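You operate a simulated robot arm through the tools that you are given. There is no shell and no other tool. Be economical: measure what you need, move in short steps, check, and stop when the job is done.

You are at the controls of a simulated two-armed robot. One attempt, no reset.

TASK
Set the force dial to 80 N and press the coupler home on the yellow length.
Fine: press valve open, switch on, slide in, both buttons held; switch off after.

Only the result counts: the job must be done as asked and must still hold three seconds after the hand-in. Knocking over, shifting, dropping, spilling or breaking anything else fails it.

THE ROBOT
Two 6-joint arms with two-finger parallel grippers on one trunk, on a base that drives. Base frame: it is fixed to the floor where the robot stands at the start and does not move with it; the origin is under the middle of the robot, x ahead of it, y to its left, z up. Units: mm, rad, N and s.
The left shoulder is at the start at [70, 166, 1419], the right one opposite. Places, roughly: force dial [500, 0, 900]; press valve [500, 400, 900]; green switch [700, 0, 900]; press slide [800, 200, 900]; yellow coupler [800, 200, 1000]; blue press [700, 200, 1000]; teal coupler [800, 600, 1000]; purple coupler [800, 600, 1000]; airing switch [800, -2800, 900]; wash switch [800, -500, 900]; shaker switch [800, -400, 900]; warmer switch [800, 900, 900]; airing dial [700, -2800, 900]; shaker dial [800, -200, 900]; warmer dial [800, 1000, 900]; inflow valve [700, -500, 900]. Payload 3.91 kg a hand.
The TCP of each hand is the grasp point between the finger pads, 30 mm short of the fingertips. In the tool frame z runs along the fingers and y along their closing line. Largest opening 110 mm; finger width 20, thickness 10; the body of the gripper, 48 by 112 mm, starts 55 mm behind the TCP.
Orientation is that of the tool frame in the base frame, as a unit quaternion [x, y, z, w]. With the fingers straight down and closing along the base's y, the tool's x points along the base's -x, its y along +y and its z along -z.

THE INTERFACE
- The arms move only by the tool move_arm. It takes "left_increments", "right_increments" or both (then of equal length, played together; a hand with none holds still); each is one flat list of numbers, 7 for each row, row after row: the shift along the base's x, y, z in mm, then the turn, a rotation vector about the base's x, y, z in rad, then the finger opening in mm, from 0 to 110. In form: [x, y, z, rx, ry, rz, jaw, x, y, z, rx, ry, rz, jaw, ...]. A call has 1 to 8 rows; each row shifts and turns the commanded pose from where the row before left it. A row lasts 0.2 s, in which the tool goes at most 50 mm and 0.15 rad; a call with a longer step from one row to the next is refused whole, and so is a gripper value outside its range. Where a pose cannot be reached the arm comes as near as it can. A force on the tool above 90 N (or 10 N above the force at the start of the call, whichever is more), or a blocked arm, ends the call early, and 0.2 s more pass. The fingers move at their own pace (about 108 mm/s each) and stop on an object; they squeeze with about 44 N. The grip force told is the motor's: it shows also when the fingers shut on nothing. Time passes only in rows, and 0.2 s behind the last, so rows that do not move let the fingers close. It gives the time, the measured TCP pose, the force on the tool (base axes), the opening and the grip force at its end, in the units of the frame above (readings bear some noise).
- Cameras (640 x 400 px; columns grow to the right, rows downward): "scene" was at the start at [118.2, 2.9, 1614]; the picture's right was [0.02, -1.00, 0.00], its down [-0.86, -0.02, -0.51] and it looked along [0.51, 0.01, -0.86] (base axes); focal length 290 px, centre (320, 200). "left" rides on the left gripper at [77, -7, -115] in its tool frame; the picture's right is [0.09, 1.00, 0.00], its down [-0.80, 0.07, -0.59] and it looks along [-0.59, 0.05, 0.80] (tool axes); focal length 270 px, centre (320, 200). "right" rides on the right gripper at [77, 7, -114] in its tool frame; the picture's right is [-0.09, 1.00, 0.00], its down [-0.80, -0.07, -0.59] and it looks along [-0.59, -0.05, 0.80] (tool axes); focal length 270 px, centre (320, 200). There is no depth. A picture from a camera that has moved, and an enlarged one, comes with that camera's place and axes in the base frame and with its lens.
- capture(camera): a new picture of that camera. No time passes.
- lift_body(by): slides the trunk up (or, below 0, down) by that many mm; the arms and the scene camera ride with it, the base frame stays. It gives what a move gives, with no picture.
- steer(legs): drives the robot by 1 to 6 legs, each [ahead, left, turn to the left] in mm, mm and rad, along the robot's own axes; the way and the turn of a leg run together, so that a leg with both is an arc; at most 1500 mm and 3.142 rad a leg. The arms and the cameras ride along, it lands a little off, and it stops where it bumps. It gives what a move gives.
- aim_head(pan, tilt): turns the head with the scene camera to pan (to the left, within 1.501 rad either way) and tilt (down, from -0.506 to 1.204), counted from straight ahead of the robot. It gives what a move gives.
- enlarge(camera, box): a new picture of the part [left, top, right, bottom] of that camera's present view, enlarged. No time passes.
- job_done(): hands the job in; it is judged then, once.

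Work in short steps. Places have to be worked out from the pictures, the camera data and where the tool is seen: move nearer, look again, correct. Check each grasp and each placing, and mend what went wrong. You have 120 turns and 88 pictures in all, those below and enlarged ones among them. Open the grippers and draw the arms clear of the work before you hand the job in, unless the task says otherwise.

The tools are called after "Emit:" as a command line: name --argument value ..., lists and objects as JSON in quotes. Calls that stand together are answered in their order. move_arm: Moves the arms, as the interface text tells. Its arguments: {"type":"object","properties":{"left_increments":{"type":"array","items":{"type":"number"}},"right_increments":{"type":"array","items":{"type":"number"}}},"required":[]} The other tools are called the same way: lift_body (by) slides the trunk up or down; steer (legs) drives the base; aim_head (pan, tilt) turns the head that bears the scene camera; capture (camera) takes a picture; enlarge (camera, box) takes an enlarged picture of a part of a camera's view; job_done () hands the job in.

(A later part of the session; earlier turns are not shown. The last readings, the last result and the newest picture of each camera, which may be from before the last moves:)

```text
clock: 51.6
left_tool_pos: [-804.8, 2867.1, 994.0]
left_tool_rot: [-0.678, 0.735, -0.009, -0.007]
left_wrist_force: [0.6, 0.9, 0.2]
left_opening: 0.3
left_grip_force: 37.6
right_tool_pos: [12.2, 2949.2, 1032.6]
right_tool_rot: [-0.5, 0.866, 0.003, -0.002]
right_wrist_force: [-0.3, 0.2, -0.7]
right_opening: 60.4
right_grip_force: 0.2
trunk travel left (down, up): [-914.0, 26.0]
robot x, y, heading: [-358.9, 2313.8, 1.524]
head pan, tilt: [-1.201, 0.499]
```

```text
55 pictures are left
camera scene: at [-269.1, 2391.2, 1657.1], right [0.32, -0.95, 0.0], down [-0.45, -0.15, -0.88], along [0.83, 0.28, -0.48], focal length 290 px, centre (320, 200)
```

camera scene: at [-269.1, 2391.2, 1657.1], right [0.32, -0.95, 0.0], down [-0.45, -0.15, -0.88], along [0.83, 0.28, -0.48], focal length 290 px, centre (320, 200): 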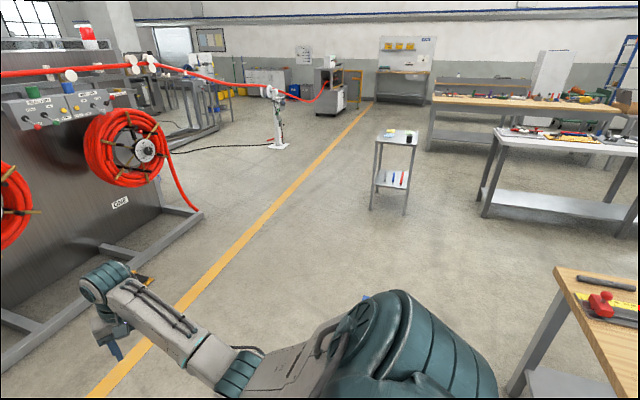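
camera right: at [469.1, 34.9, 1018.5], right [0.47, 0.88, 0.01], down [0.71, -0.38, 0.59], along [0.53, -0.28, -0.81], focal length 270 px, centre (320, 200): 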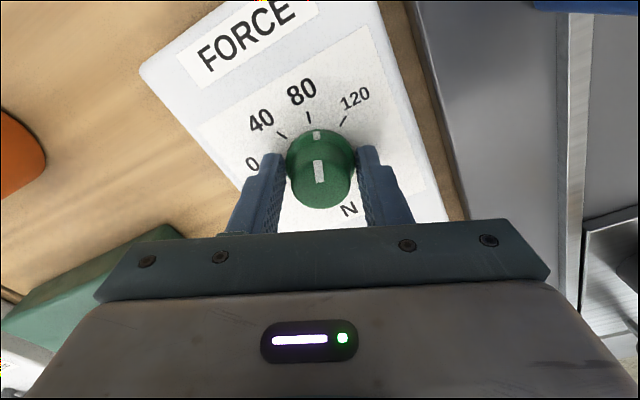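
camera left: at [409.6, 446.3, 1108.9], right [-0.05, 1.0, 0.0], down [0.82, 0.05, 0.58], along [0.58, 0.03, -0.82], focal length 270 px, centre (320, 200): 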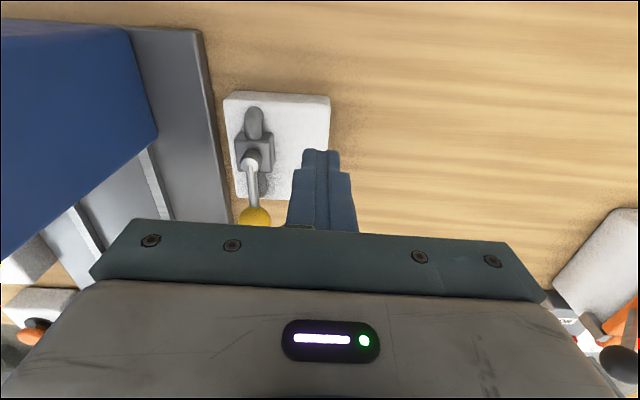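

The way is clear up to the trolley at x≈2600. I drive sideways to x≈1750 and then backward along the aisle.

Emit:
steer --legs '[[0, 0, 0.047], [0, -1050, 0], [0, -1050, 0]]'

Emit:
steer --legs '[[-1050, 0, 0], [-1000, 0, 0], [0, 0, 1.571]]'

Emit:
aim_head --pan 0.0 --tilt 0.6

Emit:
capture --camera "scene"

```text
clock: 55.4
left_tool_pos: [-341.6, 2814.0, 995.3]
left_tool_rot: [0.716, -0.698, 0.01, 0.006]
left_wrist_force: [0.2, 0.3, -0.9]
left_opening: 0.0
left_grip_force: 38.0
right_tool_pos: [462.1, 2981.1, 1032.8]
right_tool_rot: [-0.546, 0.838, 0.002, -0.002]
right_wrist_force: [-0.4, -0.5, 0.0]
right_opening: 60.3
right_grip_force: 0.1
trunk travel left (down, up): [-914.0, 26.0]
robot x, y, heading: [159.9, 2307.9, 1.629]
head pan, tilt: [-1.201, 0.499]
stopped in leg 2: the robot was blocked; the commanded pose is now the measured one
```

```text
clock: 58.2
left_tool_pos: [-372.8, 2426.2, 996.4]
left_tool_rot: [0.738, -0.674, 0.009, 0.006]
left_wrist_force: [0.1, 0.2, 0.0]
left_opening: 0.0
left_grip_force: 38.0
right_tool_pos: [421.2, 2644.6, 1032.9]
right_tool_rot: [-0.571, 0.821, 0.004, -0.002]
right_wrist_force: [-0.7, 0.6, 0.3]
right_opening: 60.0
right_grip_force: 0.1
trunk travel left (down, up): [-914.0, 26.0]
robot x, y, heading: [159.7, 1954.7, 1.697]
head pan, tilt: [-1.201, 0.499]
stopped in leg 1: the robot was blocked; the commanded pose is now the measured one
```

```text
clock: 59.6
left_tool_pos: [-376.0, 2427.8, 992.4]
left_tool_rot: [0.739, -0.674, 0.01, 0.006]
left_wrist_force: [-0.1, -0.6, -0.1]
left_opening: 0.1
left_grip_force: 37.5
right_tool_pos: [415.4, 2647.5, 1032.3]
right_tool_rot: [-0.571, 0.821, 0.001, -0.003]
right_wrist_force: [0.2, 0.5, -0.3]
right_opening: 59.9
right_grip_force: 0.0
trunk travel left (down, up): [-914.0, 26.0]
robot x, y, heading: [158.6, 1954.1, 1.691]
head pan, tilt: [0.0, 0.6]
```

```text
54 pictures are left
camera scene: at [142.1, 2095.9, 1647.9], right [0.99, 0.12, 0.0], down [0.07, -0.56, -0.82], along [-0.1, 0.82, -0.57], focal length 290 px, centre (320, 200)
```

scene: 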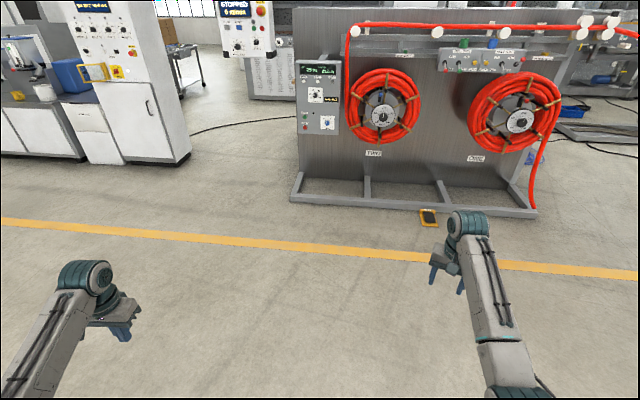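

I was blocked twice: once going right at (160, 2308), and the rear then met the table end. I look to the right to find what stands there.

Emit:
aim_head --pan -0.9 --tilt 0.9

Emit:
capture --camera "scene"

Emit:
aim_head --pan -1.5 --tilt 0.8

Emit:
capture --camera "scene"

```text
clock: 60.8
left_tool_pos: [-376.0, 2427.9, 993.6]
left_tool_rot: [0.739, -0.674, 0.01, 0.006]
left_wrist_force: [0.3, 1.1, 0.5]
left_opening: 0.0
left_grip_force: 37.7
right_tool_pos: [417.3, 2647.0, 1031.9]
right_tool_rot: [-0.572, 0.82, 0.001, -0.002]
right_wrist_force: [-0.1, -0.3, 0.9]
right_opening: 60.0
right_grip_force: 0.1
trunk travel left (down, up): [-914.0, 26.0]
robot x, y, heading: [161.9, 1954.1, 1.693]
head pan, tilt: [-0.901, 0.901]
```

```text
53 pictures are left
camera scene: at [206.6, 2060.7, 1623.3], right [0.71, -0.7, 0.0], down [-0.55, -0.56, -0.62], along [0.44, 0.44, -0.78], focal length 290 px, centre (320, 200)
```

scene: 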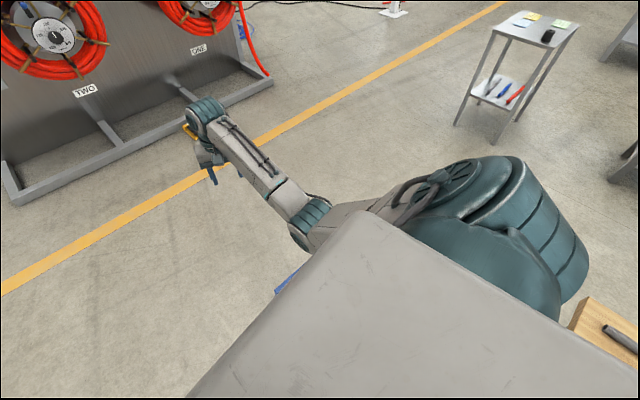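

```text
clock: 61.8
left_tool_pos: [-375.0, 2427.2, 993.8]
left_tool_rot: [0.739, -0.674, 0.01, 0.005]
left_wrist_force: [0.0, 0.8, 0.6]
left_opening: 0.0
left_grip_force: 38.0
right_tool_pos: [417.6, 2646.5, 1031.9]
right_tool_rot: [-0.572, 0.82, 0.001, -0.002]
right_wrist_force: [-0.4, -0.1, -0.3]
right_opening: 59.9
right_grip_force: 0.1
trunk travel left (down, up): [-914.0, 26.0]
robot x, y, heading: [159.9, 1954.9, 1.696]
head pan, tilt: [-1.499, 0.799]
```

```text
52 pictures are left
camera scene: at [232.9, 2022.1, 1631.2], right [0.19, -0.98, 0.0], down [-0.7, -0.14, -0.7], along [0.68, 0.13, -0.72], focal length 290 px, centre (320, 200)
```

scene: 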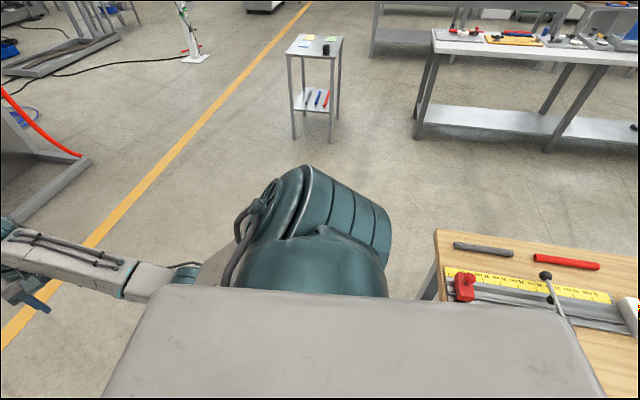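

Something low likely stands right of the first stopping point, hidden by my own arm. I return to the clear spot and turn to face +x to see the floor ahead.

Emit:
steer --legs '[[350, 0, -0.12], [0, 550, 0], [0, 0, -1.571]]'

Emit:
aim_head --pan 0 --tilt 0.8

Emit:
capture --camera "scene"

```text
clock: 70.7
left_tool_pos: [110.3, 2794.4, 994.1]
left_tool_rot: [0.006, 1.0, -0.002, -0.011]
left_wrist_force: [0.5, -0.1, 0.2]
left_opening: 0.0
left_grip_force: 38.3
right_tool_pos: [247.4, 1982.1, 1031.7]
right_tool_rot: [0.226, 0.974, 0.003, -0.001]
right_wrist_force: [0.3, 0.1, 0.3]
right_opening: 60.0
right_grip_force: 0.0
trunk travel left (down, up): [-914.0, 26.0]
robot x, y, heading: [-413.6, 2307.9, 0.022]
head pan, tilt: [-1.499, 0.799]
```

```text
clock: 72.3
left_tool_pos: [111.4, 2793.6, 994.1]
left_tool_rot: [0.006, 1.0, -0.003, -0.011]
left_wrist_force: [-0.1, 0.3, 0.3]
left_opening: 0.0
left_grip_force: 37.3
right_tool_pos: [247.6, 1982.2, 1032.8]
right_tool_rot: [0.226, 0.974, 0.003, -0.001]
right_wrist_force: [0.3, 0.2, 0.1]
right_opening: 60.2
right_grip_force: 0.0
trunk travel left (down, up): [-914.0, 26.0]
robot x, y, heading: [-412.1, 2309.4, 0.02]
head pan, tilt: [0.0, 0.799]
```

```text
51 pictures are left
camera scene: at [-282.6, 2313.0, 1631.2], right [0.02, -1.0, 0.0], down [-0.72, -0.01, -0.7], along [0.7, 0.01, -0.72], focal length 290 px, centre (320, 200)
```

scene: 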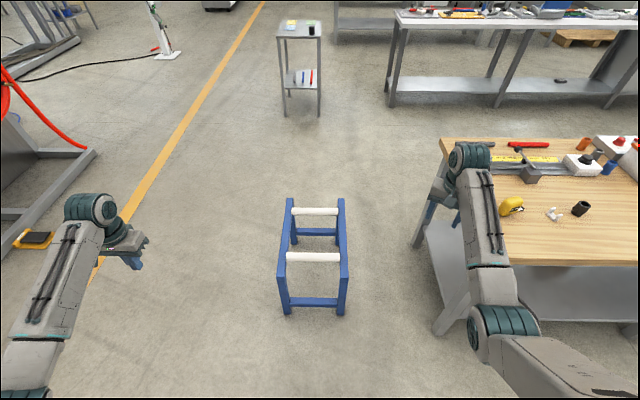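

A blue roller stand at x≈410–900, y≈2190–2540 blocked me; it still stands upright. I pass it on its far side: left to y≈3060, then ahead.

Emit:
steer --legs '[[0, 750, -0.02], [1050, 0, 0], [1000, 0, 0]]'

Emit:
capture --camera "scene"

```text
clock: 86.0
left_tool_pos: [2154.0, 3492.2, 995.0]
left_tool_rot: [0.028, 1.0, -0.002, -0.011]
left_wrist_force: [-0.7, -0.2, 0.5]
left_opening: 0.1
left_grip_force: 37.6
right_tool_pos: [2256.5, 2676.9, 1031.6]
right_tool_rot: [0.247, 0.969, 0.004, 0.001]
right_wrist_force: [0.1, 0.3, 1.0]
right_opening: 59.8
right_grip_force: 0.0
trunk travel left (down, up): [-914.0, 26.0]
robot x, y, heading: [1609.5, 3035.2, -0.028]
head pan, tilt: [0.0, 0.799]
```

```text
50 pictures are left
camera scene: at [1739.6, 3030.0, 1631.3], right [-0.03, -1.0, 0.0], down [-0.72, 0.02, -0.7], along [0.7, -0.02, -0.72], focal length 290 px, centre (320, 200)
```

scene: 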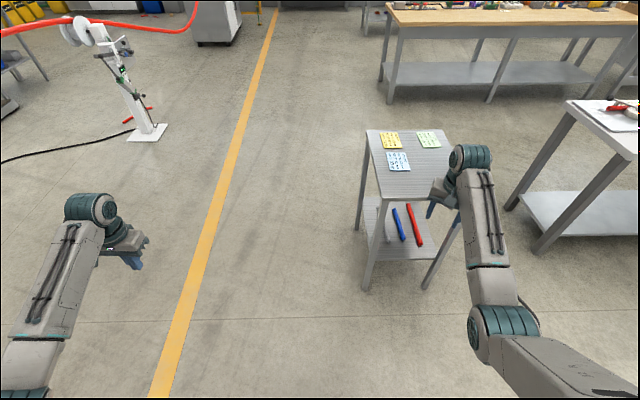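

Clear of the stand; the trolley begins at x≈2560. I back off slightly while turning right and then drive along the aisle toward y≈200.

Emit:
steer --legs '[[0, 0, -1.543], [1000, 0, 0]]'

Emit:
capture --camera "scene"

```text
clock: 94.9
left_tool_pos: [2128.3, 1503.9, 994.2]
left_tool_rot: [0.709, 0.705, 0.006, -0.01]
left_wrist_force: [1.2, 0.8, 0.3]
left_opening: 0.0
left_grip_force: 37.9
right_tool_pos: [1319.2, 1361.9, 1032.2]
right_tool_rot: [0.847, 0.531, 0.002, 0.002]
right_wrist_force: [0.3, -0.7, 0.2]
right_opening: 60.0
right_grip_force: 0.0
trunk travel left (down, up): [-914.0, 26.0]
robot x, y, heading: [1643.6, 2023.0, -1.546]
head pan, tilt: [0.0, 0.799]
```

```text
49 pictures are left
camera scene: at [1644.5, 1896.4, 1631.3], right [-1.0, -0.03, 0.0], down [-0.02, 0.72, -0.7], along [0.02, -0.7, -0.72], focal length 290 px, centre (320, 200)
```

scene: 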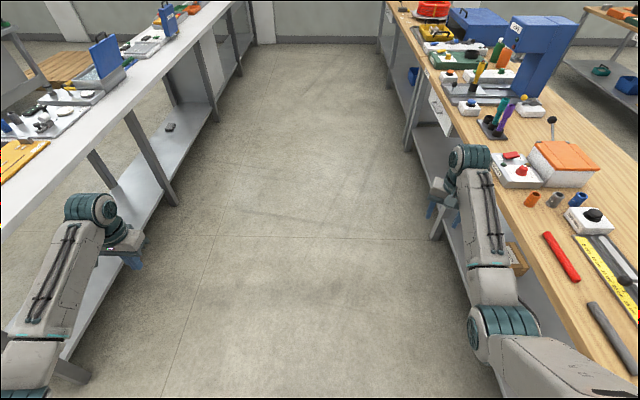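

The aisle is clear. I continue to y≈250 and turn right to face the press from its front.

Emit:
steer --legs '[[900, 0, -0.02], [850, 0, 0], [0, 0, -1.571]]'

Emit:
capture --camera "scene"

```text
clock: 107.6
left_tool_pos: [1091.5, -185.6, 993.1]
left_tool_rot: [0.999, -0.029, 0.012, -0.003]
left_wrist_force: [0.1, -0.6, -0.6]
left_opening: 0.3
left_grip_force: 37.6
right_tool_pos: [991.7, 631.2, 1033.1]
right_tool_rot: [0.968, -0.249, 0.001, 0.002]
right_wrist_force: [0.4, 0.1, 0.3]
right_opening: 60.2
right_grip_force: 0.1
trunk travel left (down, up): [-914.0, 26.0]
robot x, y, heading: [1639.6, 272.2, 3.113]
head pan, tilt: [0.0, 0.799]
```

```text
48 pictures are left
camera scene: at [1507.2, 279.5, 1631.2], right [0.03, 1.0, 0.0], down [0.72, -0.02, -0.7], along [-0.7, 0.02, -0.72], focal length 290 px, centre (320, 200)
```

scene: 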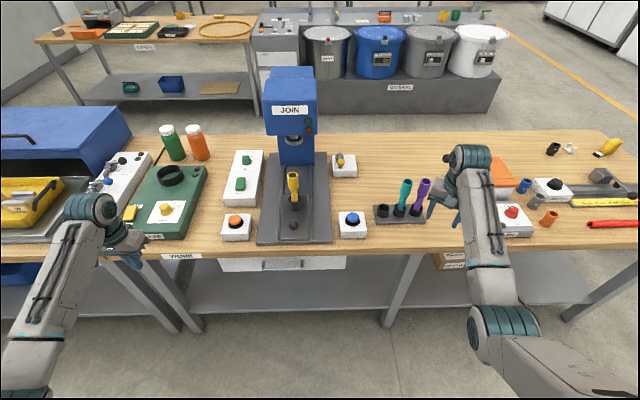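

A clear front view: orange button at right-hand side y≈15, blue button at y≈370, the yellow coupler standing on the slide, knob in front. I enlarge the press.

Emit:
enlarge --camera "scene" --box '[215, 60, 385, 250]'

```text
2.11 times, centred on (300, 155) of scene
camera zoom: at [1507.2, 279.5, 1631.2], right [0.03, 1.0, 0.0], down [0.72, -0.02, -0.7], along [-0.7, 0.02, -0.72], focal length 610 px, centre (362, 295)
```

zoom: 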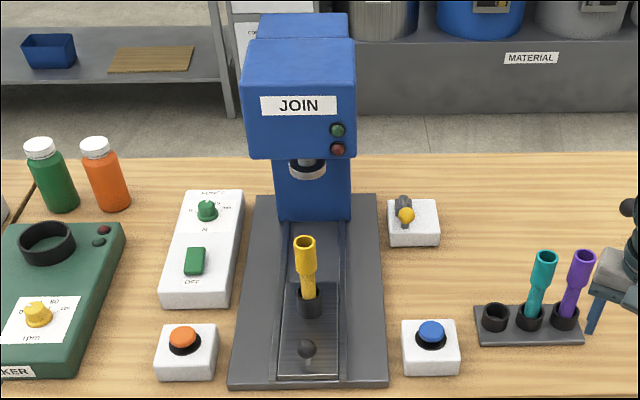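

The switch's ON end is the far end (-x), and the slide must go -x. I draw the right hand back a bit to stay clear of the couplers and mixer lever, then approach to x≈1330, y≈310.

Emit:
move_arm --right_increments '[40, 0, 0, 0, 0, 0, 0, 40, 0, 0, 0, 0, 0, 0, 40, 0, 0, 0, 0, 0, 0, 30, 0, 0, 0, 0, 0, 0]'

Emit:
steer --legs '[[310, -30, 0.028]]'

Emit:
aim_head --pan 0.2 --tilt 1.0

Emit:
capture --camera "scene"

```text
clock: 108.6
left_tool_pos: [1093.4, -183.3, 994.9]
left_tool_rot: [1.0, -0.028, 0.011, -0.003]
left_wrist_force: [0.8, -0.6, 1.0]
left_opening: 0.0
left_grip_force: 38.0
right_tool_pos: [1131.5, 644.8, 998.0]
right_tool_rot: [0.968, -0.249, -0.003, 0.005]
right_wrist_force: [0.2, 0.2, -0.1]
right_opening: 0.0
right_grip_force: 37.2
right hand out of reach, approached as far as the arm can: row 1, 2, 3, 4
trunk travel left (down, up): [-914.0, 26.0]
robot x, y, heading: [1635.7, 276.2, 3.112]
head pan, tilt: [0.0, 0.799]
```

```text
clock: 110.7
left_tool_pos: [794.5, -165.6, 994.2]
left_tool_rot: [1.0, -0.016, 0.011, -0.003]
left_wrist_force: [0.1, 0.1, -0.4]
left_opening: 0.0
left_grip_force: 37.5
right_tool_pos: [809.7, 665.6, 998.6]
right_tool_rot: [0.972, -0.235, -0.003, 0.005]
right_wrist_force: [0.0, -0.7, -0.6]
right_opening: 0.0
right_grip_force: 37.5
trunk travel left (down, up): [-914.0, 26.0]
robot x, y, heading: [1327.9, 311.5, 3.141]
head pan, tilt: [0.0, 0.799]
```

```text
clock: 111.5
left_tool_pos: [792.6, -164.9, 993.1]
left_tool_rot: [1.0, -0.016, 0.011, -0.003]
left_wrist_force: [0.3, 0.2, 0.0]
left_opening: 0.1
left_grip_force: 38.3
right_tool_pos: [807.6, 665.6, 996.4]
right_tool_rot: [0.972, -0.236, -0.002, 0.005]
right_wrist_force: [0.1, 0.5, 0.3]
right_opening: 0.0
right_grip_force: 38.4
trunk travel left (down, up): [-914.0, 26.0]
robot x, y, heading: [1327.3, 305.5, 3.14]
head pan, tilt: [0.201, 1.0]
```

```text
46 pictures are left
camera scene: at [1207.2, 297.0, 1616.1], right [-0.2, 0.98, 0.0], down [0.82, 0.17, -0.54], along [-0.53, -0.11, -0.84], focal length 290 px, centre (320, 200)
```

scene: 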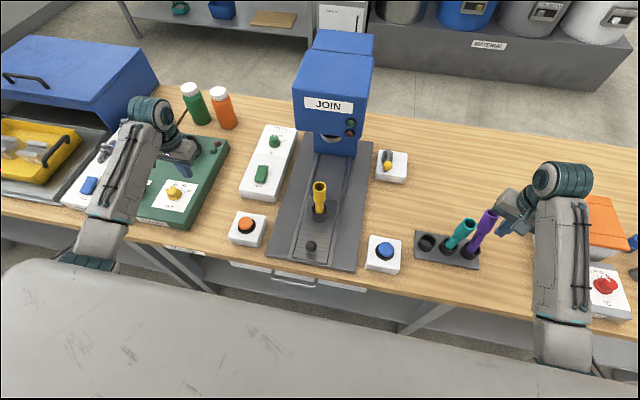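

Hands are clear. The switch is at about [682, 0, 885] (two views agree). I bring the closed left fingers above it and look.

Emit:
move_arm --left_increments '[-10, 40, 0, 0, 0, 0, 0, -20, 40, 0, 0, 0, 0, 0, -20, 40, 0, 0, 0, 0, 0, -30, 35, 0, 0, 0, 0, 0, -20, 5, -15, 0, 0, 0, 0]'

Emit:
capture --camera "left"

Emit:
enlarge --camera "scene" --box '[230, 120, 550, 280]'

```text
clock: 112.7
left_tool_pos: [692.2, -6.0, 978.8]
left_tool_rot: [1.0, -0.015, 0.012, -0.003]
left_wrist_force: [0.0, 0.1, 0.0]
left_opening: 0.0
left_grip_force: 37.6
right_tool_pos: [807.9, 664.8, 997.6]
right_tool_rot: [0.972, -0.235, -0.001, 0.004]
right_wrist_force: [-0.8, 0.0, 0.6]
right_opening: 0.2
right_grip_force: 37.8
trunk travel left (down, up): [-914.0, 26.0]
robot x, y, heading: [1327.7, 310.6, 3.14]
head pan, tilt: [0.201, 1.0]
```

```text
45 pictures are left
camera left: at [766.7, -1.8, 1093.7], right [0.06, -1.0, 0.0], down [-0.82, -0.05, 0.58], along [-0.57, -0.03, -0.82], focal length 270 px, centre (320, 200)
```

left: 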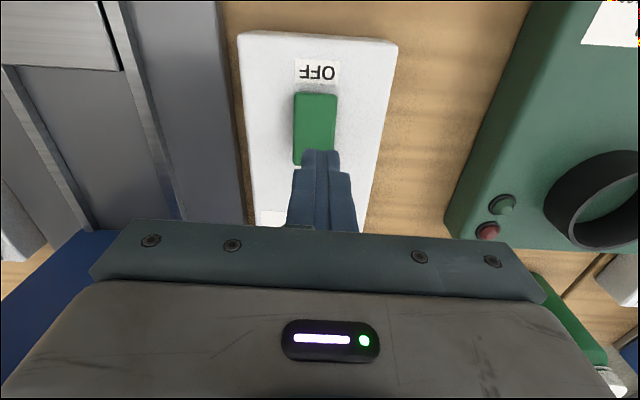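

```text
2.00 times, centred on (390, 200) of scene
camera zoom: at [1206.4, 296.8, 1615.9], right [-0.2, 0.98, 0.0], down [0.83, 0.17, -0.54], along [-0.53, -0.11, -0.84], focal length 580 px, centre (180, 200)
```

zoom: 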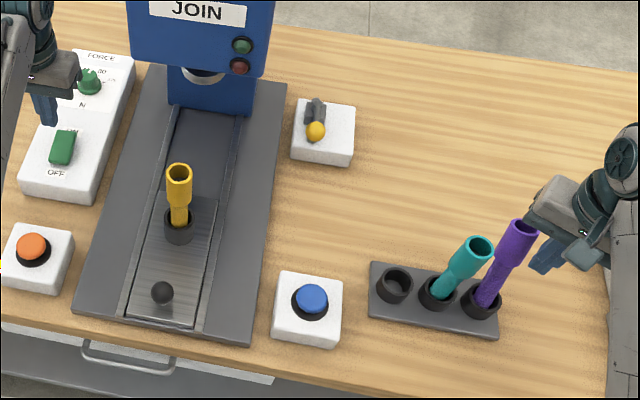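

The rocker spans roughly x 660–718; the ON end is at x≈668. I move over that end and press down in small steps.

Emit:
move_arm --left_increments '[-24, 5, 0, 0, 0, 0, 0, 0, 0, -40, 0, 0, 0, 0, 0, 0, -8, 0, 0, 0, 0, 0, 0, -6, 0, 0, 0, 0, 0, 0, -4, 0, 0, 0, 0, 0, 0, -4, 0, 0, 0, 0, 0, 0, -4, 0, 0, 0, 0]'

Emit:
capture --camera "left"

```text
clock: 114.3
left_tool_pos: [668.2, 1.8, 919.2]
left_tool_rot: [1.0, -0.015, 0.006, -0.001]
left_wrist_force: [-8.3, -3.9, 27.5]
left_opening: 0.0
left_grip_force: 37.2
right_tool_pos: [810.6, 666.3, 998.9]
right_tool_rot: [0.972, -0.235, -0.003, 0.005]
right_wrist_force: [0.6, 0.5, -0.4]
right_opening: 0.2
right_grip_force: 37.3
trunk travel left (down, up): [-914.0, 26.0]
robot x, y, heading: [1324.5, 309.6, 3.143]
head pan, tilt: [0.201, 1.0]
```

```text
43 pictures are left
camera left: at [743.7, 5.3, 1033.3], right [0.06, -1.0, 0.0], down [-0.81, -0.05, 0.58], along [-0.58, -0.03, -0.81], focal length 270 px, centre (320, 200)
```

left: 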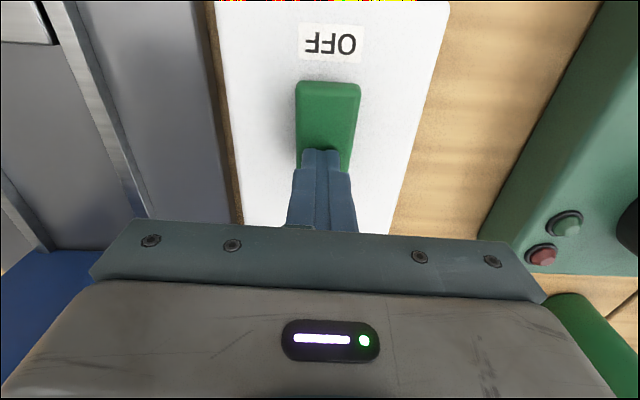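

The finger is in contact with 27 N. I press a little further.

Emit:
move_arm --left_increments '[0, 0, -4, 0, 0, 0, 0, 0, 0, -4, 0, 0, 0, 0, 0, 0, 0, 0, 0, 0, 0]'

Emit:
capture --camera "left"

Emit:
enlarge --camera "scene" --box '[230, 120, 370, 200]'

```text
clock: 115.1
left_tool_pos: [668.6, 0.8, 919.8]
left_tool_rot: [1.0, -0.016, 0.0, 0.0]
left_wrist_force: [-9.5, -10.8, 64.2]
left_opening: 0.2
left_grip_force: 37.7
right_tool_pos: [814.6, 667.3, 999.4]
right_tool_rot: [0.972, -0.236, -0.005, 0.006]
right_wrist_force: [0.3, -0.2, 0.7]
right_opening: 0.0
right_grip_force: 37.8
trunk travel left (down, up): [-914.0, 26.0]
robot x, y, heading: [1329.5, 308.7, 3.143]
head pan, tilt: [0.201, 1.0]
```

```text
42 pictures are left
camera left: at [745.5, 5.6, 1032.3], right [0.06, -1.0, 0.0], down [-0.8, -0.05, 0.59], along [-0.59, -0.03, -0.8], focal length 270 px, centre (320, 200)
```

left: 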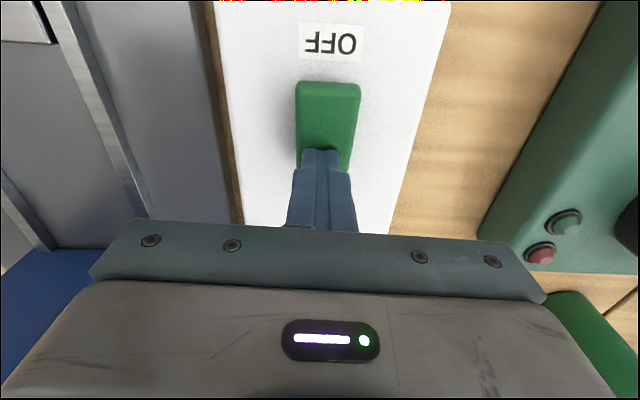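

```text
4.57 times, centred on (300, 160) of scene
camera zoom: at [1218.2, 300.1, 1617.3], right [-0.2, 0.98, 0.0], down [0.82, 0.17, -0.55], along [-0.54, -0.11, -0.84], focal length 1326 px, centre (411, 383)
```

zoom: 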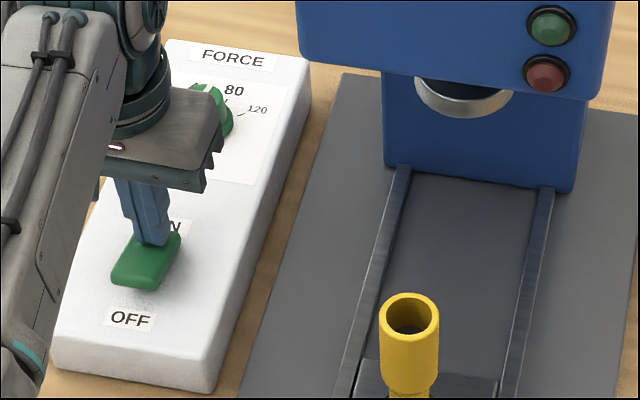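

The rocker sits on a stop at 64 N. I lift off and inspect the rocker.

Emit:
move_arm --left_increments '[0, 0, 30, 0, 0, 0, 0, 20, -45, 10, 0, 0, 0, 0, 20, -45, 0, 0, 0, 0, 0]'

Emit:
enlarge --camera "scene" --box '[230, 90, 390, 200]'

Emit:
capture --camera "left"

```text
refused: row 2 steps farther than a row can; nothing moved
```

```text
3.64 times, centred on (310, 145) of scene
camera zoom: at [1218.2, 300.1, 1617.3], right [-0.2, 0.98, 0.0], down [0.82, 0.17, -0.55], along [-0.54, -0.11, -0.84], focal length 1054 px, centre (356, 400)
```

zoom: 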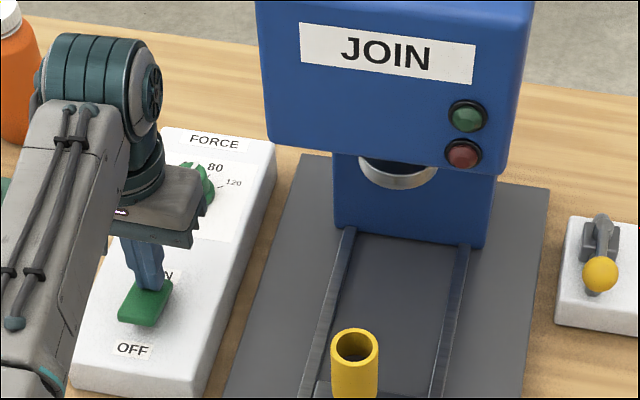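

```text
39 pictures are left
camera left: at [745.5, 5.6, 1032.3], right [0.06, -1.0, 0.0], down [-0.8, -0.05, 0.59], along [-0.59, -0.03, -0.8], focal length 270 px, centre (320, 200)
```

left: 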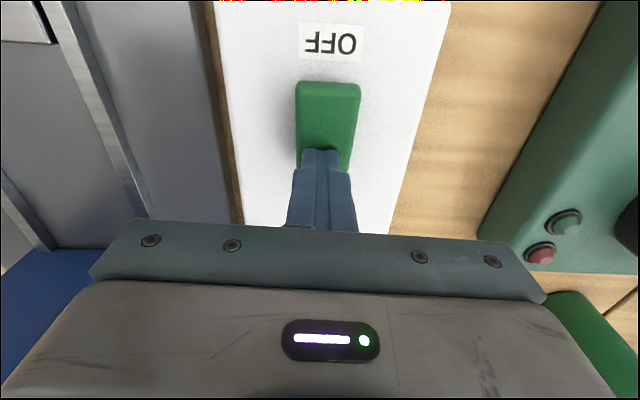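

That step was refused for length; I repeat it shorter and take one picture.

Emit:
move_arm --left_increments '[0, 0, 30, 0, 0, 0, 0, 20, -40, 10, 0, 0, 0, 0, 20, -40, 0, 0, 0, 0, 0]'

Emit:
enlarge --camera "scene" --box '[230, 90, 390, 200]'

```text
clock: 115.9
left_tool_pos: [710.4, -81.3, 943.8]
left_tool_rot: [1.0, -0.016, 0.011, -0.004]
left_wrist_force: [0.3, 0.0, -0.5]
left_opening: 0.0
left_grip_force: 37.8
right_tool_pos: [811.3, 663.7, 998.4]
right_tool_rot: [0.971, -0.237, -0.002, 0.004]
right_wrist_force: [-0.3, -0.2, 0.2]
right_opening: 0.0
right_grip_force: 37.1
trunk travel left (down, up): [-914.0, 26.0]
robot x, y, heading: [1325.5, 310.4, 3.142]
head pan, tilt: [0.201, 1.0]
```

```text
3.64 times, centred on (310, 145) of scene
camera zoom: at [1210.0, 293.7, 1616.1], right [-0.2, 0.98, 0.0], down [0.82, 0.17, -0.54], along [-0.53, -0.11, -0.84], focal length 1054 px, centre (356, 400)
```

zoom: 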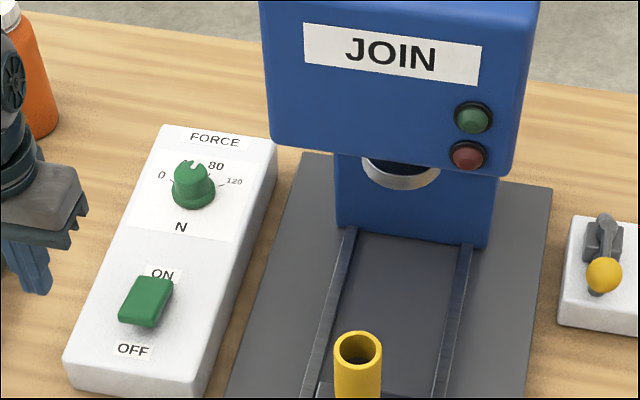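

I need a sharper look at the rocker state and to recheck the dial pointer.

Emit:
enlarge --camera "scene" --box '[245, 120, 305, 190]'

```text
5.71 times, centred on (275, 155) of scene
camera zoom: at [1210.0, 293.7, 1616.1], right [-0.2, 0.98, 0.0], down [0.82, 0.17, -0.54], along [-0.53, -0.11, -0.84], focal length 1657 px, centre (577, 457)
```

zoom: 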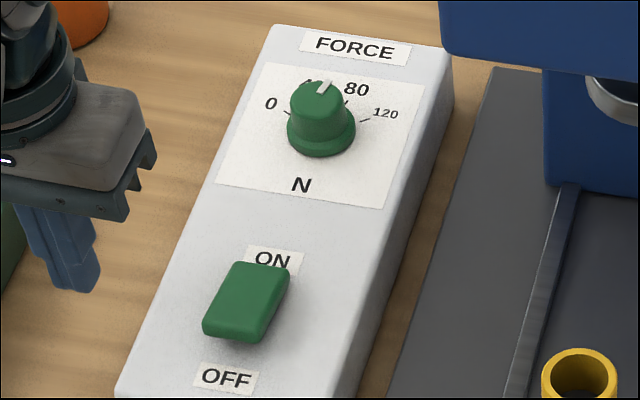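

Pointer is at 80 and the rocker's OFF end is raised: switch on. Next the slide: knob near [895, 207, 895]. I back the base 90 mm for comfortable reach and bring the left hand round above the knob, tilting the fingers forward so the gripper stays clear of the press head.

Emit:
move_arm --left_increments '[0, 0, 40, 0, 0, 0, 0]'

Emit:
steer --legs '[[-90, 0, 0]]'

Emit:
move_arm --left_increments '[40, 20, 0, 0, 0.1, 0, 0, 40, 20, 0, 0, 0.1, 0, 0, 40, 20, 0, 0, 0.1, 0, 30, 30, 35, 0, 0, 0.1, 0, 50, 0, 48, 0, 0, 0, 0, 60, 0, 48, 0, 0, 0, 0, 60, 0, 48, 0, 0, 0, 0, 60, 0, 48, 0, 0, 0, 0, 60]'

Emit:
capture --camera "left"

```text
clock: 116.3
left_tool_pos: [710.5, -78.2, 984.1]
left_tool_rot: [1.0, -0.015, 0.01, -0.002]
left_wrist_force: [0.2, 0.4, -0.5]
left_opening: 0.0
left_grip_force: 38.2
right_tool_pos: [810.8, 665.7, 997.2]
right_tool_rot: [0.972, -0.235, -0.003, 0.005]
right_wrist_force: [-0.1, -0.7, -0.1]
right_opening: 0.1
right_grip_force: 37.6
trunk travel left (down, up): [-914.0, 26.0]
robot x, y, heading: [1329.0, 308.3, 3.141]
head pan, tilt: [0.201, 1.0]
```

```text
clock: 117.4
left_tool_pos: [795.7, -80.1, 983.0]
left_tool_rot: [1.0, -0.015, 0.013, -0.003]
left_wrist_force: [-0.4, 0.3, -0.3]
left_opening: 0.2
left_grip_force: 37.8
right_tool_pos: [894.2, 664.7, 994.6]
right_tool_rot: [0.972, -0.236, 0.0, 0.004]
right_wrist_force: [-0.2, -0.6, -0.6]
right_opening: 0.0
right_grip_force: 38.0
trunk travel left (down, up): [-914.0, 26.0]
robot x, y, heading: [1413.9, 307.9, -3.141]
head pan, tilt: [0.201, 1.0]
```

```text
clock: 119.2
left_tool_pos: [939.8, 106.7, 967.6]
left_tool_rot: [0.979, -0.034, -0.185, 0.078]
left_wrist_force: [0.7, 0.2, -0.1]
left_opening: 59.7
left_grip_force: 0.0
left hand out of reach, approached as far as the arm can: row 8
right_tool_pos: [896.9, 663.4, 996.9]
right_tool_rot: [0.972, -0.234, -0.002, 0.003]
right_wrist_force: [-0.5, -0.8, 0.0]
right_opening: 0.0
right_grip_force: 37.5
trunk travel left (down, up): [-914.0, 26.0]
robot x, y, heading: [1413.6, 308.6, -3.138]
head pan, tilt: [0.201, 1.0]
stopped in row 8 (left hand): the arm was blocked; the commanded pose is now the measured one
```

```text
36 pictures are left
camera left: at [1053.1, 121.6, 1043.2], right [0.04, -0.99, 0.13], down [-0.53, 0.09, 0.84], along [-0.85, -0.11, -0.52], focal length 270 px, centre (320, 200)
```

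left: 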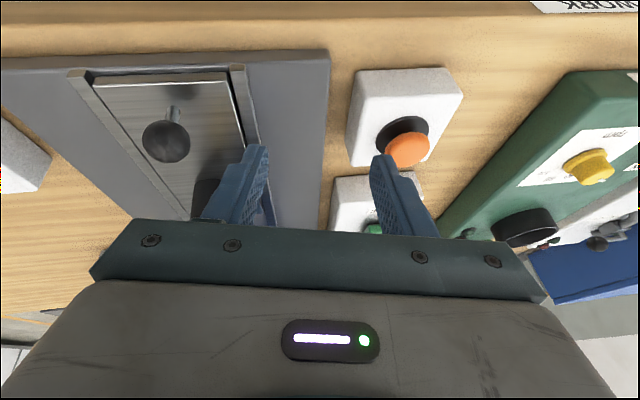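

The left arm cannot fold in this far; I shift the base +y (to its right) 130 mm so the knob lies on the arm's own side, then re-level the hand.

Emit:
steer --legs '[[0, -140, 0]]'

Emit:
move_arm --left_increments '[0, -15, 0, 0.083, 0.013, 0.018, 60, 0, -15, 0, 0.083, 0.013, 0.018, 60]'

Emit:
capture --camera "left"

```text
clock: 120.5
left_tool_pos: [941.3, 244.1, 968.2]
left_tool_rot: [0.979, -0.033, -0.185, 0.078]
left_wrist_force: [-0.4, 0.0, -0.3]
left_opening: 59.7
left_grip_force: 0.1
right_tool_pos: [895.3, 798.4, 998.6]
right_tool_rot: [0.973, -0.232, -0.004, 0.004]
right_wrist_force: [0.4, 0.5, -0.2]
right_opening: 0.1
right_grip_force: 37.9
trunk travel left (down, up): [-914.0, 26.0]
robot x, y, heading: [1416.4, 449.6, -3.135]
head pan, tilt: [0.201, 1.0]
```

```text
clock: 121.1
left_tool_pos: [940.7, 212.1, 967.6]
left_tool_rot: [0.98, 0.002, -0.199, -0.001]
left_wrist_force: [-0.8, -0.8, 0.6]
left_opening: 59.8
left_grip_force: 0.0
right_tool_pos: [895.2, 796.9, 997.3]
right_tool_rot: [0.973, -0.232, -0.003, 0.004]
right_wrist_force: [0.1, -0.1, -0.3]
right_opening: 0.0
right_grip_force: 38.3
trunk travel left (down, up): [-914.0, 26.0]
robot x, y, heading: [1416.2, 446.1, -3.135]
head pan, tilt: [0.201, 1.0]
```

```text
35 pictures are left
camera left: at [1056.1, 219.7, 1042.2], right [0.09, -1.0, -0.04], down [-0.51, -0.08, 0.86], along [-0.86, -0.05, -0.51], focal length 270 px, centre (320, 200)
```

left: 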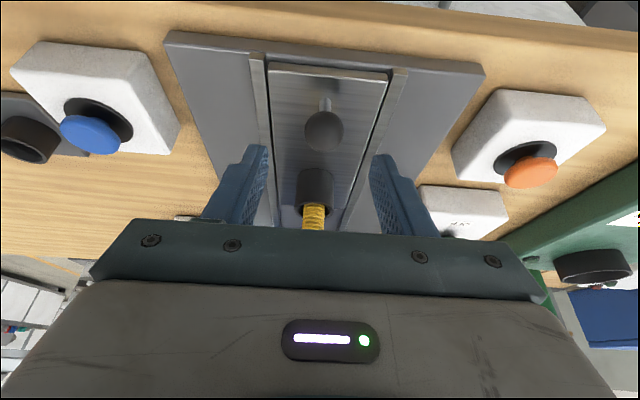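

Knob ball (about 33 mm) is at [893, 208, 880] by triangulation. I lower around it and grip.

Emit:
move_arm --left_increments '[-14, -2, -25, 0, 0, 0, 60, -14, -2, -25, 0, 0, 0, 60, -14, 0, -23, 0, 0, 0, 60, 0, 0, 0, 0, 0, 0, 15, 0, 0, 0, 0, 0, 0, 15]'

Emit:
capture --camera "left"

```text
clock: 122.3
left_tool_pos: [897.0, 207.6, 894.0]
left_tool_rot: [0.98, 0.001, -0.2, 0.001]
left_wrist_force: [-1.2, -17.5, 1.1]
left_opening: 31.7
left_grip_force: 44.8
right_tool_pos: [895.3, 798.1, 997.4]
right_tool_rot: [0.973, -0.233, -0.003, 0.004]
right_wrist_force: [-0.4, 0.2, -0.5]
right_opening: 0.0
right_grip_force: 37.5
trunk travel left (down, up): [-914.0, 26.0]
robot x, y, heading: [1412.5, 445.9, -3.142]
head pan, tilt: [0.201, 1.0]
```

```text
34 pictures are left
camera left: at [1013.2, 216.3, 968.3], right [0.09, -1.0, -0.03], down [-0.5, -0.07, 0.86], along [-0.86, -0.06, -0.51], focal length 270 px, centre (320, 200)
```

left: 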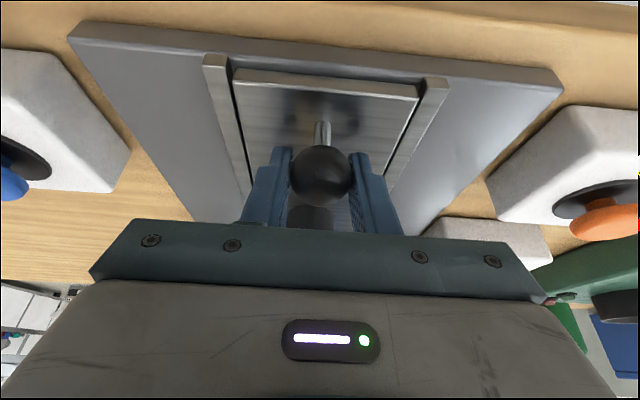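

The knob is held. I push the slide in by 100 mm along -x, with a 1 mm side relief.

Emit:
move_arm --left_increments '[-15, -1, 0, 0, 0, 0, 15, -20, 0, 0, 0, 0, 0, 15, -20, 0, 0, 0, 0, 0, 15, -20, 0, 0, 0, 0, 0, 15, -20, 0, 0, 0, 0, 0, 15]'

Emit:
capture --camera "scene"

```text
clock: 123.5
left_tool_pos: [801.4, 209.8, 893.8]
left_tool_rot: [0.98, 0.002, -0.198, 0.0]
left_wrist_force: [-1.2, -12.4, -5.0]
left_opening: 31.6
left_grip_force: 44.7
right_tool_pos: [894.7, 798.9, 997.7]
right_tool_rot: [0.973, -0.233, -0.002, 0.004]
right_wrist_force: [-0.4, -0.2, 0.3]
right_opening: 0.0
right_grip_force: 37.4
trunk travel left (down, up): [-914.0, 26.0]
robot x, y, heading: [1415.8, 446.1, -3.134]
head pan, tilt: [0.201, 1.0]
```

```text
33 pictures are left
camera scene: at [1295.3, 431.4, 1615.8], right [-0.2, 0.98, 0.0], down [0.82, 0.17, -0.54], along [-0.53, -0.11, -0.84], focal length 290 px, centre (320, 200)
```

scene: 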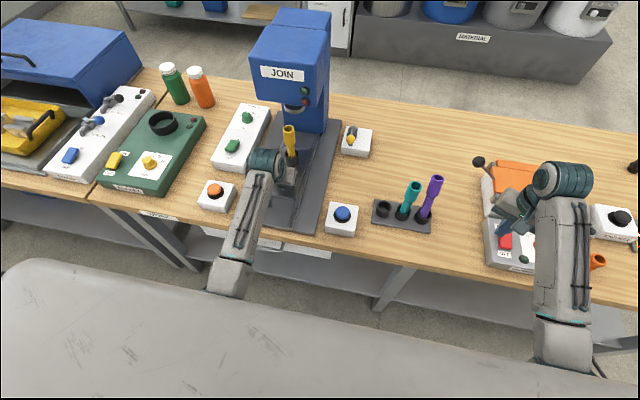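

The slide follows freely. I go on in smaller steps until a stop is felt.

Emit:
move_arm --left_increments '[-12, 0, 0, 0, 0, 0, 15, -12, 0, 0, 0, 0, 0, 15, -12, 0, 0, 0, 0, 0, 15, -12, 0, 0, 0, 0, 0, 15]'

Emit:
enlarge --camera "scene" --box '[225, 0, 385, 240]'

```text
clock: 124.5
left_tool_pos: [753.7, 207.7, 894.4]
left_tool_rot: [0.98, 0.001, -0.198, -0.001]
left_wrist_force: [1.1, -2.4, -7.2]
left_opening: 31.8
left_grip_force: 45.1
right_tool_pos: [894.7, 800.6, 996.6]
right_tool_rot: [0.973, -0.233, -0.002, 0.004]
right_wrist_force: [-0.5, 0.0, -0.1]
right_opening: 0.0
right_grip_force: 37.7
trunk travel left (down, up): [-914.0, 26.0]
robot x, y, heading: [1418.1, 446.3, -3.14]
head pan, tilt: [0.201, 1.0]
```

```text
1.67 times, centred on (305, 120) of scene
camera zoom: at [1294.7, 433.3, 1615.8], right [-0.2, 0.98, 0.0], down [0.82, 0.17, -0.54], along [-0.53, -0.11, -0.84], focal length 483 px, centre (345, 333)
```

zoom: 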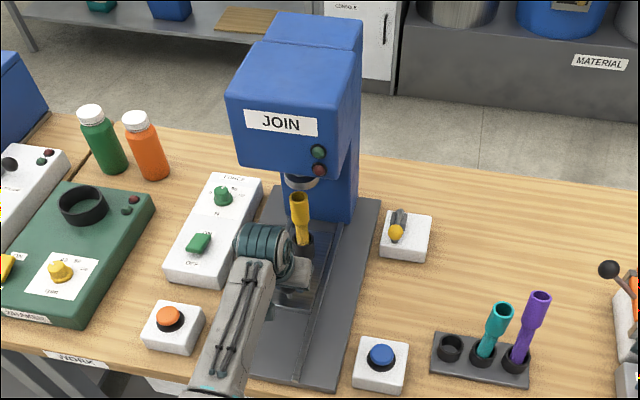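

No stop yet; the coupler is about to pass under the ram. I continue.

Emit:
move_arm --left_increments '[-8, 0, 0, 0, 0, 0, 15, -8, 0, 0, 0, 0, 0, 15, -6, 0, 0, 0, 0, 0, 15, -6, 0, 0, 0, 0, 0, 15]'

Emit:
enlarge --camera "scene" --box '[225, 30, 365, 190]'

```text
clock: 125.5
left_tool_pos: [724.9, 208.4, 895.2]
left_tool_rot: [0.98, 0.002, -0.198, 0.0]
left_wrist_force: [-1.6, -0.7, -10.4]
left_opening: 31.6
left_grip_force: 45.0
right_tool_pos: [892.9, 799.3, 996.7]
right_tool_rot: [0.972, -0.233, -0.001, 0.005]
right_wrist_force: [0.2, 0.3, -0.2]
right_opening: 0.0
right_grip_force: 37.9
trunk travel left (down, up): [-914.0, 26.0]
robot x, y, heading: [1416.0, 447.9, -3.133]
head pan, tilt: [0.201, 1.0]
```

```text
2.50 times, centred on (295, 110) of scene
camera zoom: at [1293.4, 433.7, 1615.8], right [-0.2, 0.98, 0.0], down [0.83, 0.17, -0.54], along [-0.53, -0.11, -0.84], focal length 725 px, centre (382, 425)
```

zoom: 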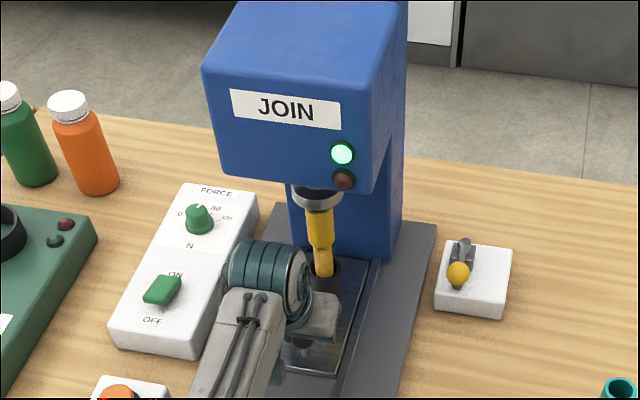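

The green lamp is lit: powered and slide in position. I check for the end stop with a few more millimetres.

Emit:
move_arm --left_increments '[-3, 0, 0, 0, 0, 0, 15, -3, 0, 0, 0, 0, 0, 15, -3, 0, 0, 0, 0, 0, 15]'

Emit:
enlarge --camera "scene" --box '[225, 30, 365, 190]'

```text
clock: 126.3
left_tool_pos: [722.7, 209.5, 894.0]
left_tool_rot: [0.98, 0.001, -0.197, 0.0]
left_wrist_force: [22.2, 1.7, -13.2]
left_opening: 31.3
left_grip_force: 45.2
right_tool_pos: [898.3, 800.2, 998.0]
right_tool_rot: [0.973, -0.233, -0.003, 0.004]
right_wrist_force: [-0.9, -0.1, 0.1]
right_opening: 0.0
right_grip_force: 37.9
trunk travel left (down, up): [-914.0, 26.0]
robot x, y, heading: [1416.9, 447.9, -3.134]
head pan, tilt: [0.201, 1.0]
```

```text
2.50 times, centred on (295, 110) of scene
camera zoom: at [1300.3, 433.8, 1616.2], right [-0.2, 0.98, 0.0], down [0.82, 0.17, -0.54], along [-0.53, -0.11, -0.84], focal length 725 px, centre (382, 425)
```

zoom: 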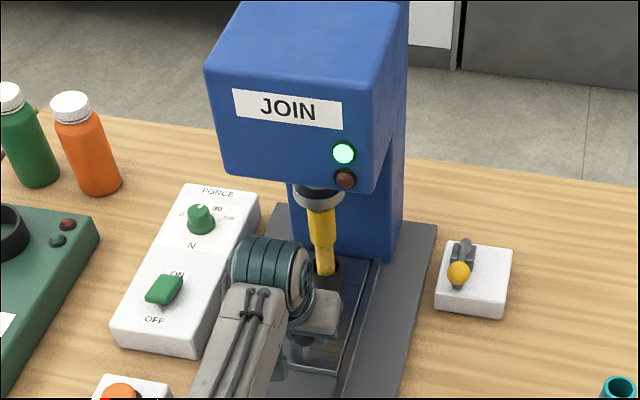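

End stop reached (22 N), green lamp lit. I release the knob, back the fingers off along +x, and raise.

Emit:
move_arm --left_increments '[0, 0, 0, 0, 0, 0, 60, 0, 0, 0, 0, 0, 0, 60, 30, 0, 0, 0, 0, 0, 60, 40, 0, 10, 0, -0.1, 0, 60, 40, 0, 25, 0, -0.1, 0, 60, 10, 0, 30, 0, -0.1, 0, 30, 0, 0, 20, 0, -0.1, 0, 0]'

Emit:
enlarge --camera "scene" --box '[225, 30, 365, 190]'

```text
clock: 127.9
left_tool_pos: [836.2, 209.5, 979.9]
left_tool_rot: [1.0, 0.002, 0.002, 0.001]
left_wrist_force: [0.0, -0.1, 0.6]
left_opening: 0.1
left_grip_force: 37.6
right_tool_pos: [895.2, 800.5, 996.1]
right_tool_rot: [0.972, -0.233, -0.001, 0.005]
right_wrist_force: [0.1, -0.6, 0.6]
right_opening: 0.0
right_grip_force: 37.6
trunk travel left (down, up): [-914.0, 26.0]
robot x, y, heading: [1415.1, 443.0, -3.141]
head pan, tilt: [0.201, 1.0]
```

```text
2.50 times, centred on (295, 110) of scene
camera zoom: at [1295.6, 434.8, 1615.9], right [-0.2, 0.98, 0.0], down [0.82, 0.17, -0.54], along [-0.53, -0.11, -0.84], focal length 725 px, centre (382, 425)
```

zoom: 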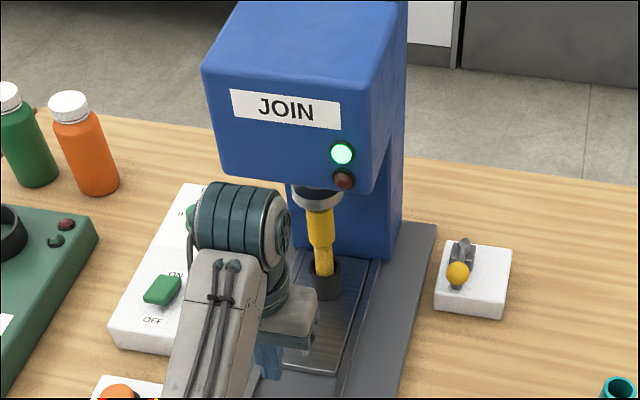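

The slide stays in with the green lamp on. I back off 120 mm and shift left 235 mm so each hand faces its button (orange ≈[864, 14], blue ≈[863, 406]).

Emit:
steer --legs '[[-120, 0, 0], [0, 235, 0]]'

Emit:
aim_head --pan 0.0 --tilt 0.9

Emit:
capture --camera "scene"

```text
clock: 130.5
left_tool_pos: [958.3, -19.2, 980.8]
left_tool_rot: [1.0, -0.001, 0.0, 0.002]
left_wrist_force: [0.5, 0.4, 0.1]
left_opening: 0.0
left_grip_force: 37.9
right_tool_pos: [1018.9, 571.9, 996.7]
right_tool_rot: [0.972, -0.233, -0.003, 0.006]
right_wrist_force: [0.0, 0.1, -1.2]
right_opening: 0.1
right_grip_force: 37.1
trunk travel left (down, up): [-914.0, 26.0]
robot x, y, heading: [1536.1, 213.1, -3.142]
head pan, tilt: [0.201, 1.0]
```

```text
clock: 131.2
left_tool_pos: [958.5, -20.7, 980.4]
left_tool_rot: [1.0, 0.0, 0.0, 0.001]
left_wrist_force: [0.7, 0.2, 0.4]
left_opening: 0.0
left_grip_force: 37.7
right_tool_pos: [1018.5, 569.8, 998.3]
right_tool_rot: [0.972, -0.233, -0.003, 0.004]
right_wrist_force: [-0.3, -0.3, -0.6]
right_opening: 0.0
right_grip_force: 37.8
trunk travel left (down, up): [-914.0, 26.0]
robot x, y, heading: [1537.4, 217.1, -3.137]
head pan, tilt: [0.0, 0.901]
```

```text
28 pictures are left
camera scene: at [1412.2, 215.8, 1623.3], right [0.0, 1.0, 0.0], down [0.78, 0.0, -0.62], along [-0.62, 0.0, -0.78], focal length 290 px, centre (320, 200)
```

scene: 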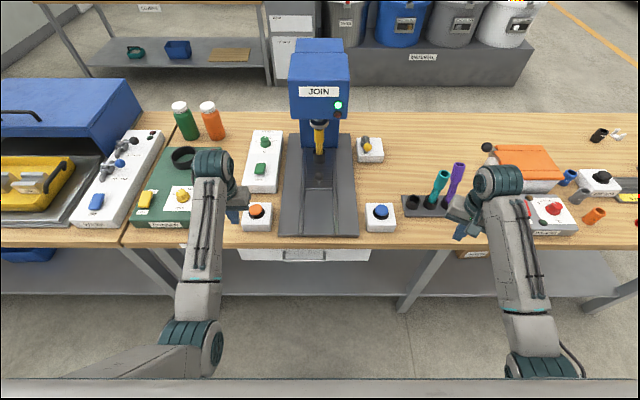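

I bring the right hand inward to y≈405, the left to y≈14, then drive ahead 100 mm.

Emit:
move_arm --left_increments '[0, 17, 0, 0, 0, 0, 0, 0, 17, 0, 0, 0, 0, 0, 0, 0, 0, 0, 0, 0, 0, 0, 0, 0, 0, 0, 0, 0]' --right_increments '[0, -42, 0, 0, 0, 0, 0, 0, -42, 0, 0, 0, 0, 0, 0, -42, 0, 0, 0, 0, 0, 0, -38, 0, 0, 0, 0, 0]'

Emit:
steer --legs '[[100, 0, 0]]'

Emit:
capture --camera "left"

Emit:
capture --camera "right"

```text
clock: 132.2
left_tool_pos: [958.6, 11.8, 979.1]
left_tool_rot: [1.0, 0.0, 0.0, 0.0]
left_wrist_force: [-0.2, -0.6, -0.2]
left_opening: 0.1
left_grip_force: 37.4
right_tool_pos: [1014.1, 409.8, 975.2]
right_tool_rot: [0.972, -0.234, -0.002, 0.003]
right_wrist_force: [1.0, 0.0, 0.3]
right_opening: 0.0
right_grip_force: 37.7
right hand out of reach, approached as far as the arm can: row 1, 2
trunk travel left (down, up): [-914.0, 26.0]
robot x, y, heading: [1539.3, 216.6, -3.14]
head pan, tilt: [0.0, 0.901]
```

```text
clock: 133.4
left_tool_pos: [861.1, 13.1, 981.7]
left_tool_rot: [1.0, 0.0, -0.002, 0.0]
left_wrist_force: [-0.4, -0.6, -0.1]
left_opening: 0.0
left_grip_force: 38.1
right_tool_pos: [917.7, 411.0, 978.0]
right_tool_rot: [0.972, -0.233, -0.003, 0.005]
right_wrist_force: [-0.1, 0.5, 0.1]
right_opening: 0.1
right_grip_force: 37.7
trunk travel left (down, up): [-914.0, 26.0]
robot x, y, heading: [1438.9, 213.3, -3.139]
head pan, tilt: [0.0, 0.901]
```

```text
27 pictures are left
camera left: at [938.8, 19.9, 1094.6], right [0.09, -1.0, 0.0], down [-0.8, -0.07, 0.6], along [-0.59, -0.05, -0.8], focal length 270 px, centre (320, 200)
```

left: 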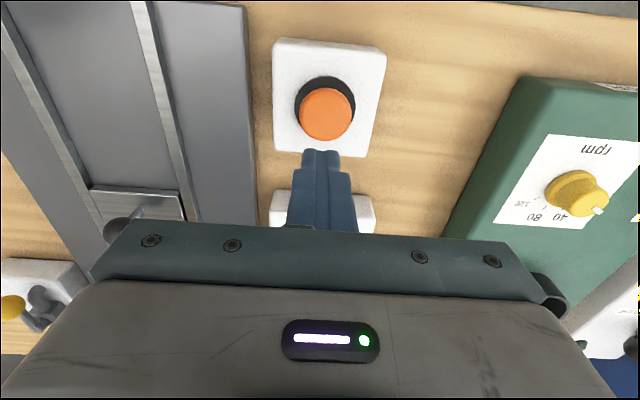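

```text
26 pictures are left
camera right: at [982.7, 370.7, 1091.8], right [-0.53, -0.85, 0.01], down [-0.68, 0.43, 0.6], along [-0.51, 0.31, -0.8], focal length 270 px, centre (320, 200)
```

right: 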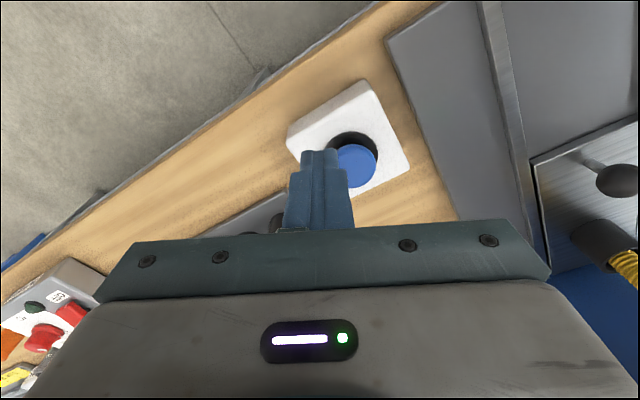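

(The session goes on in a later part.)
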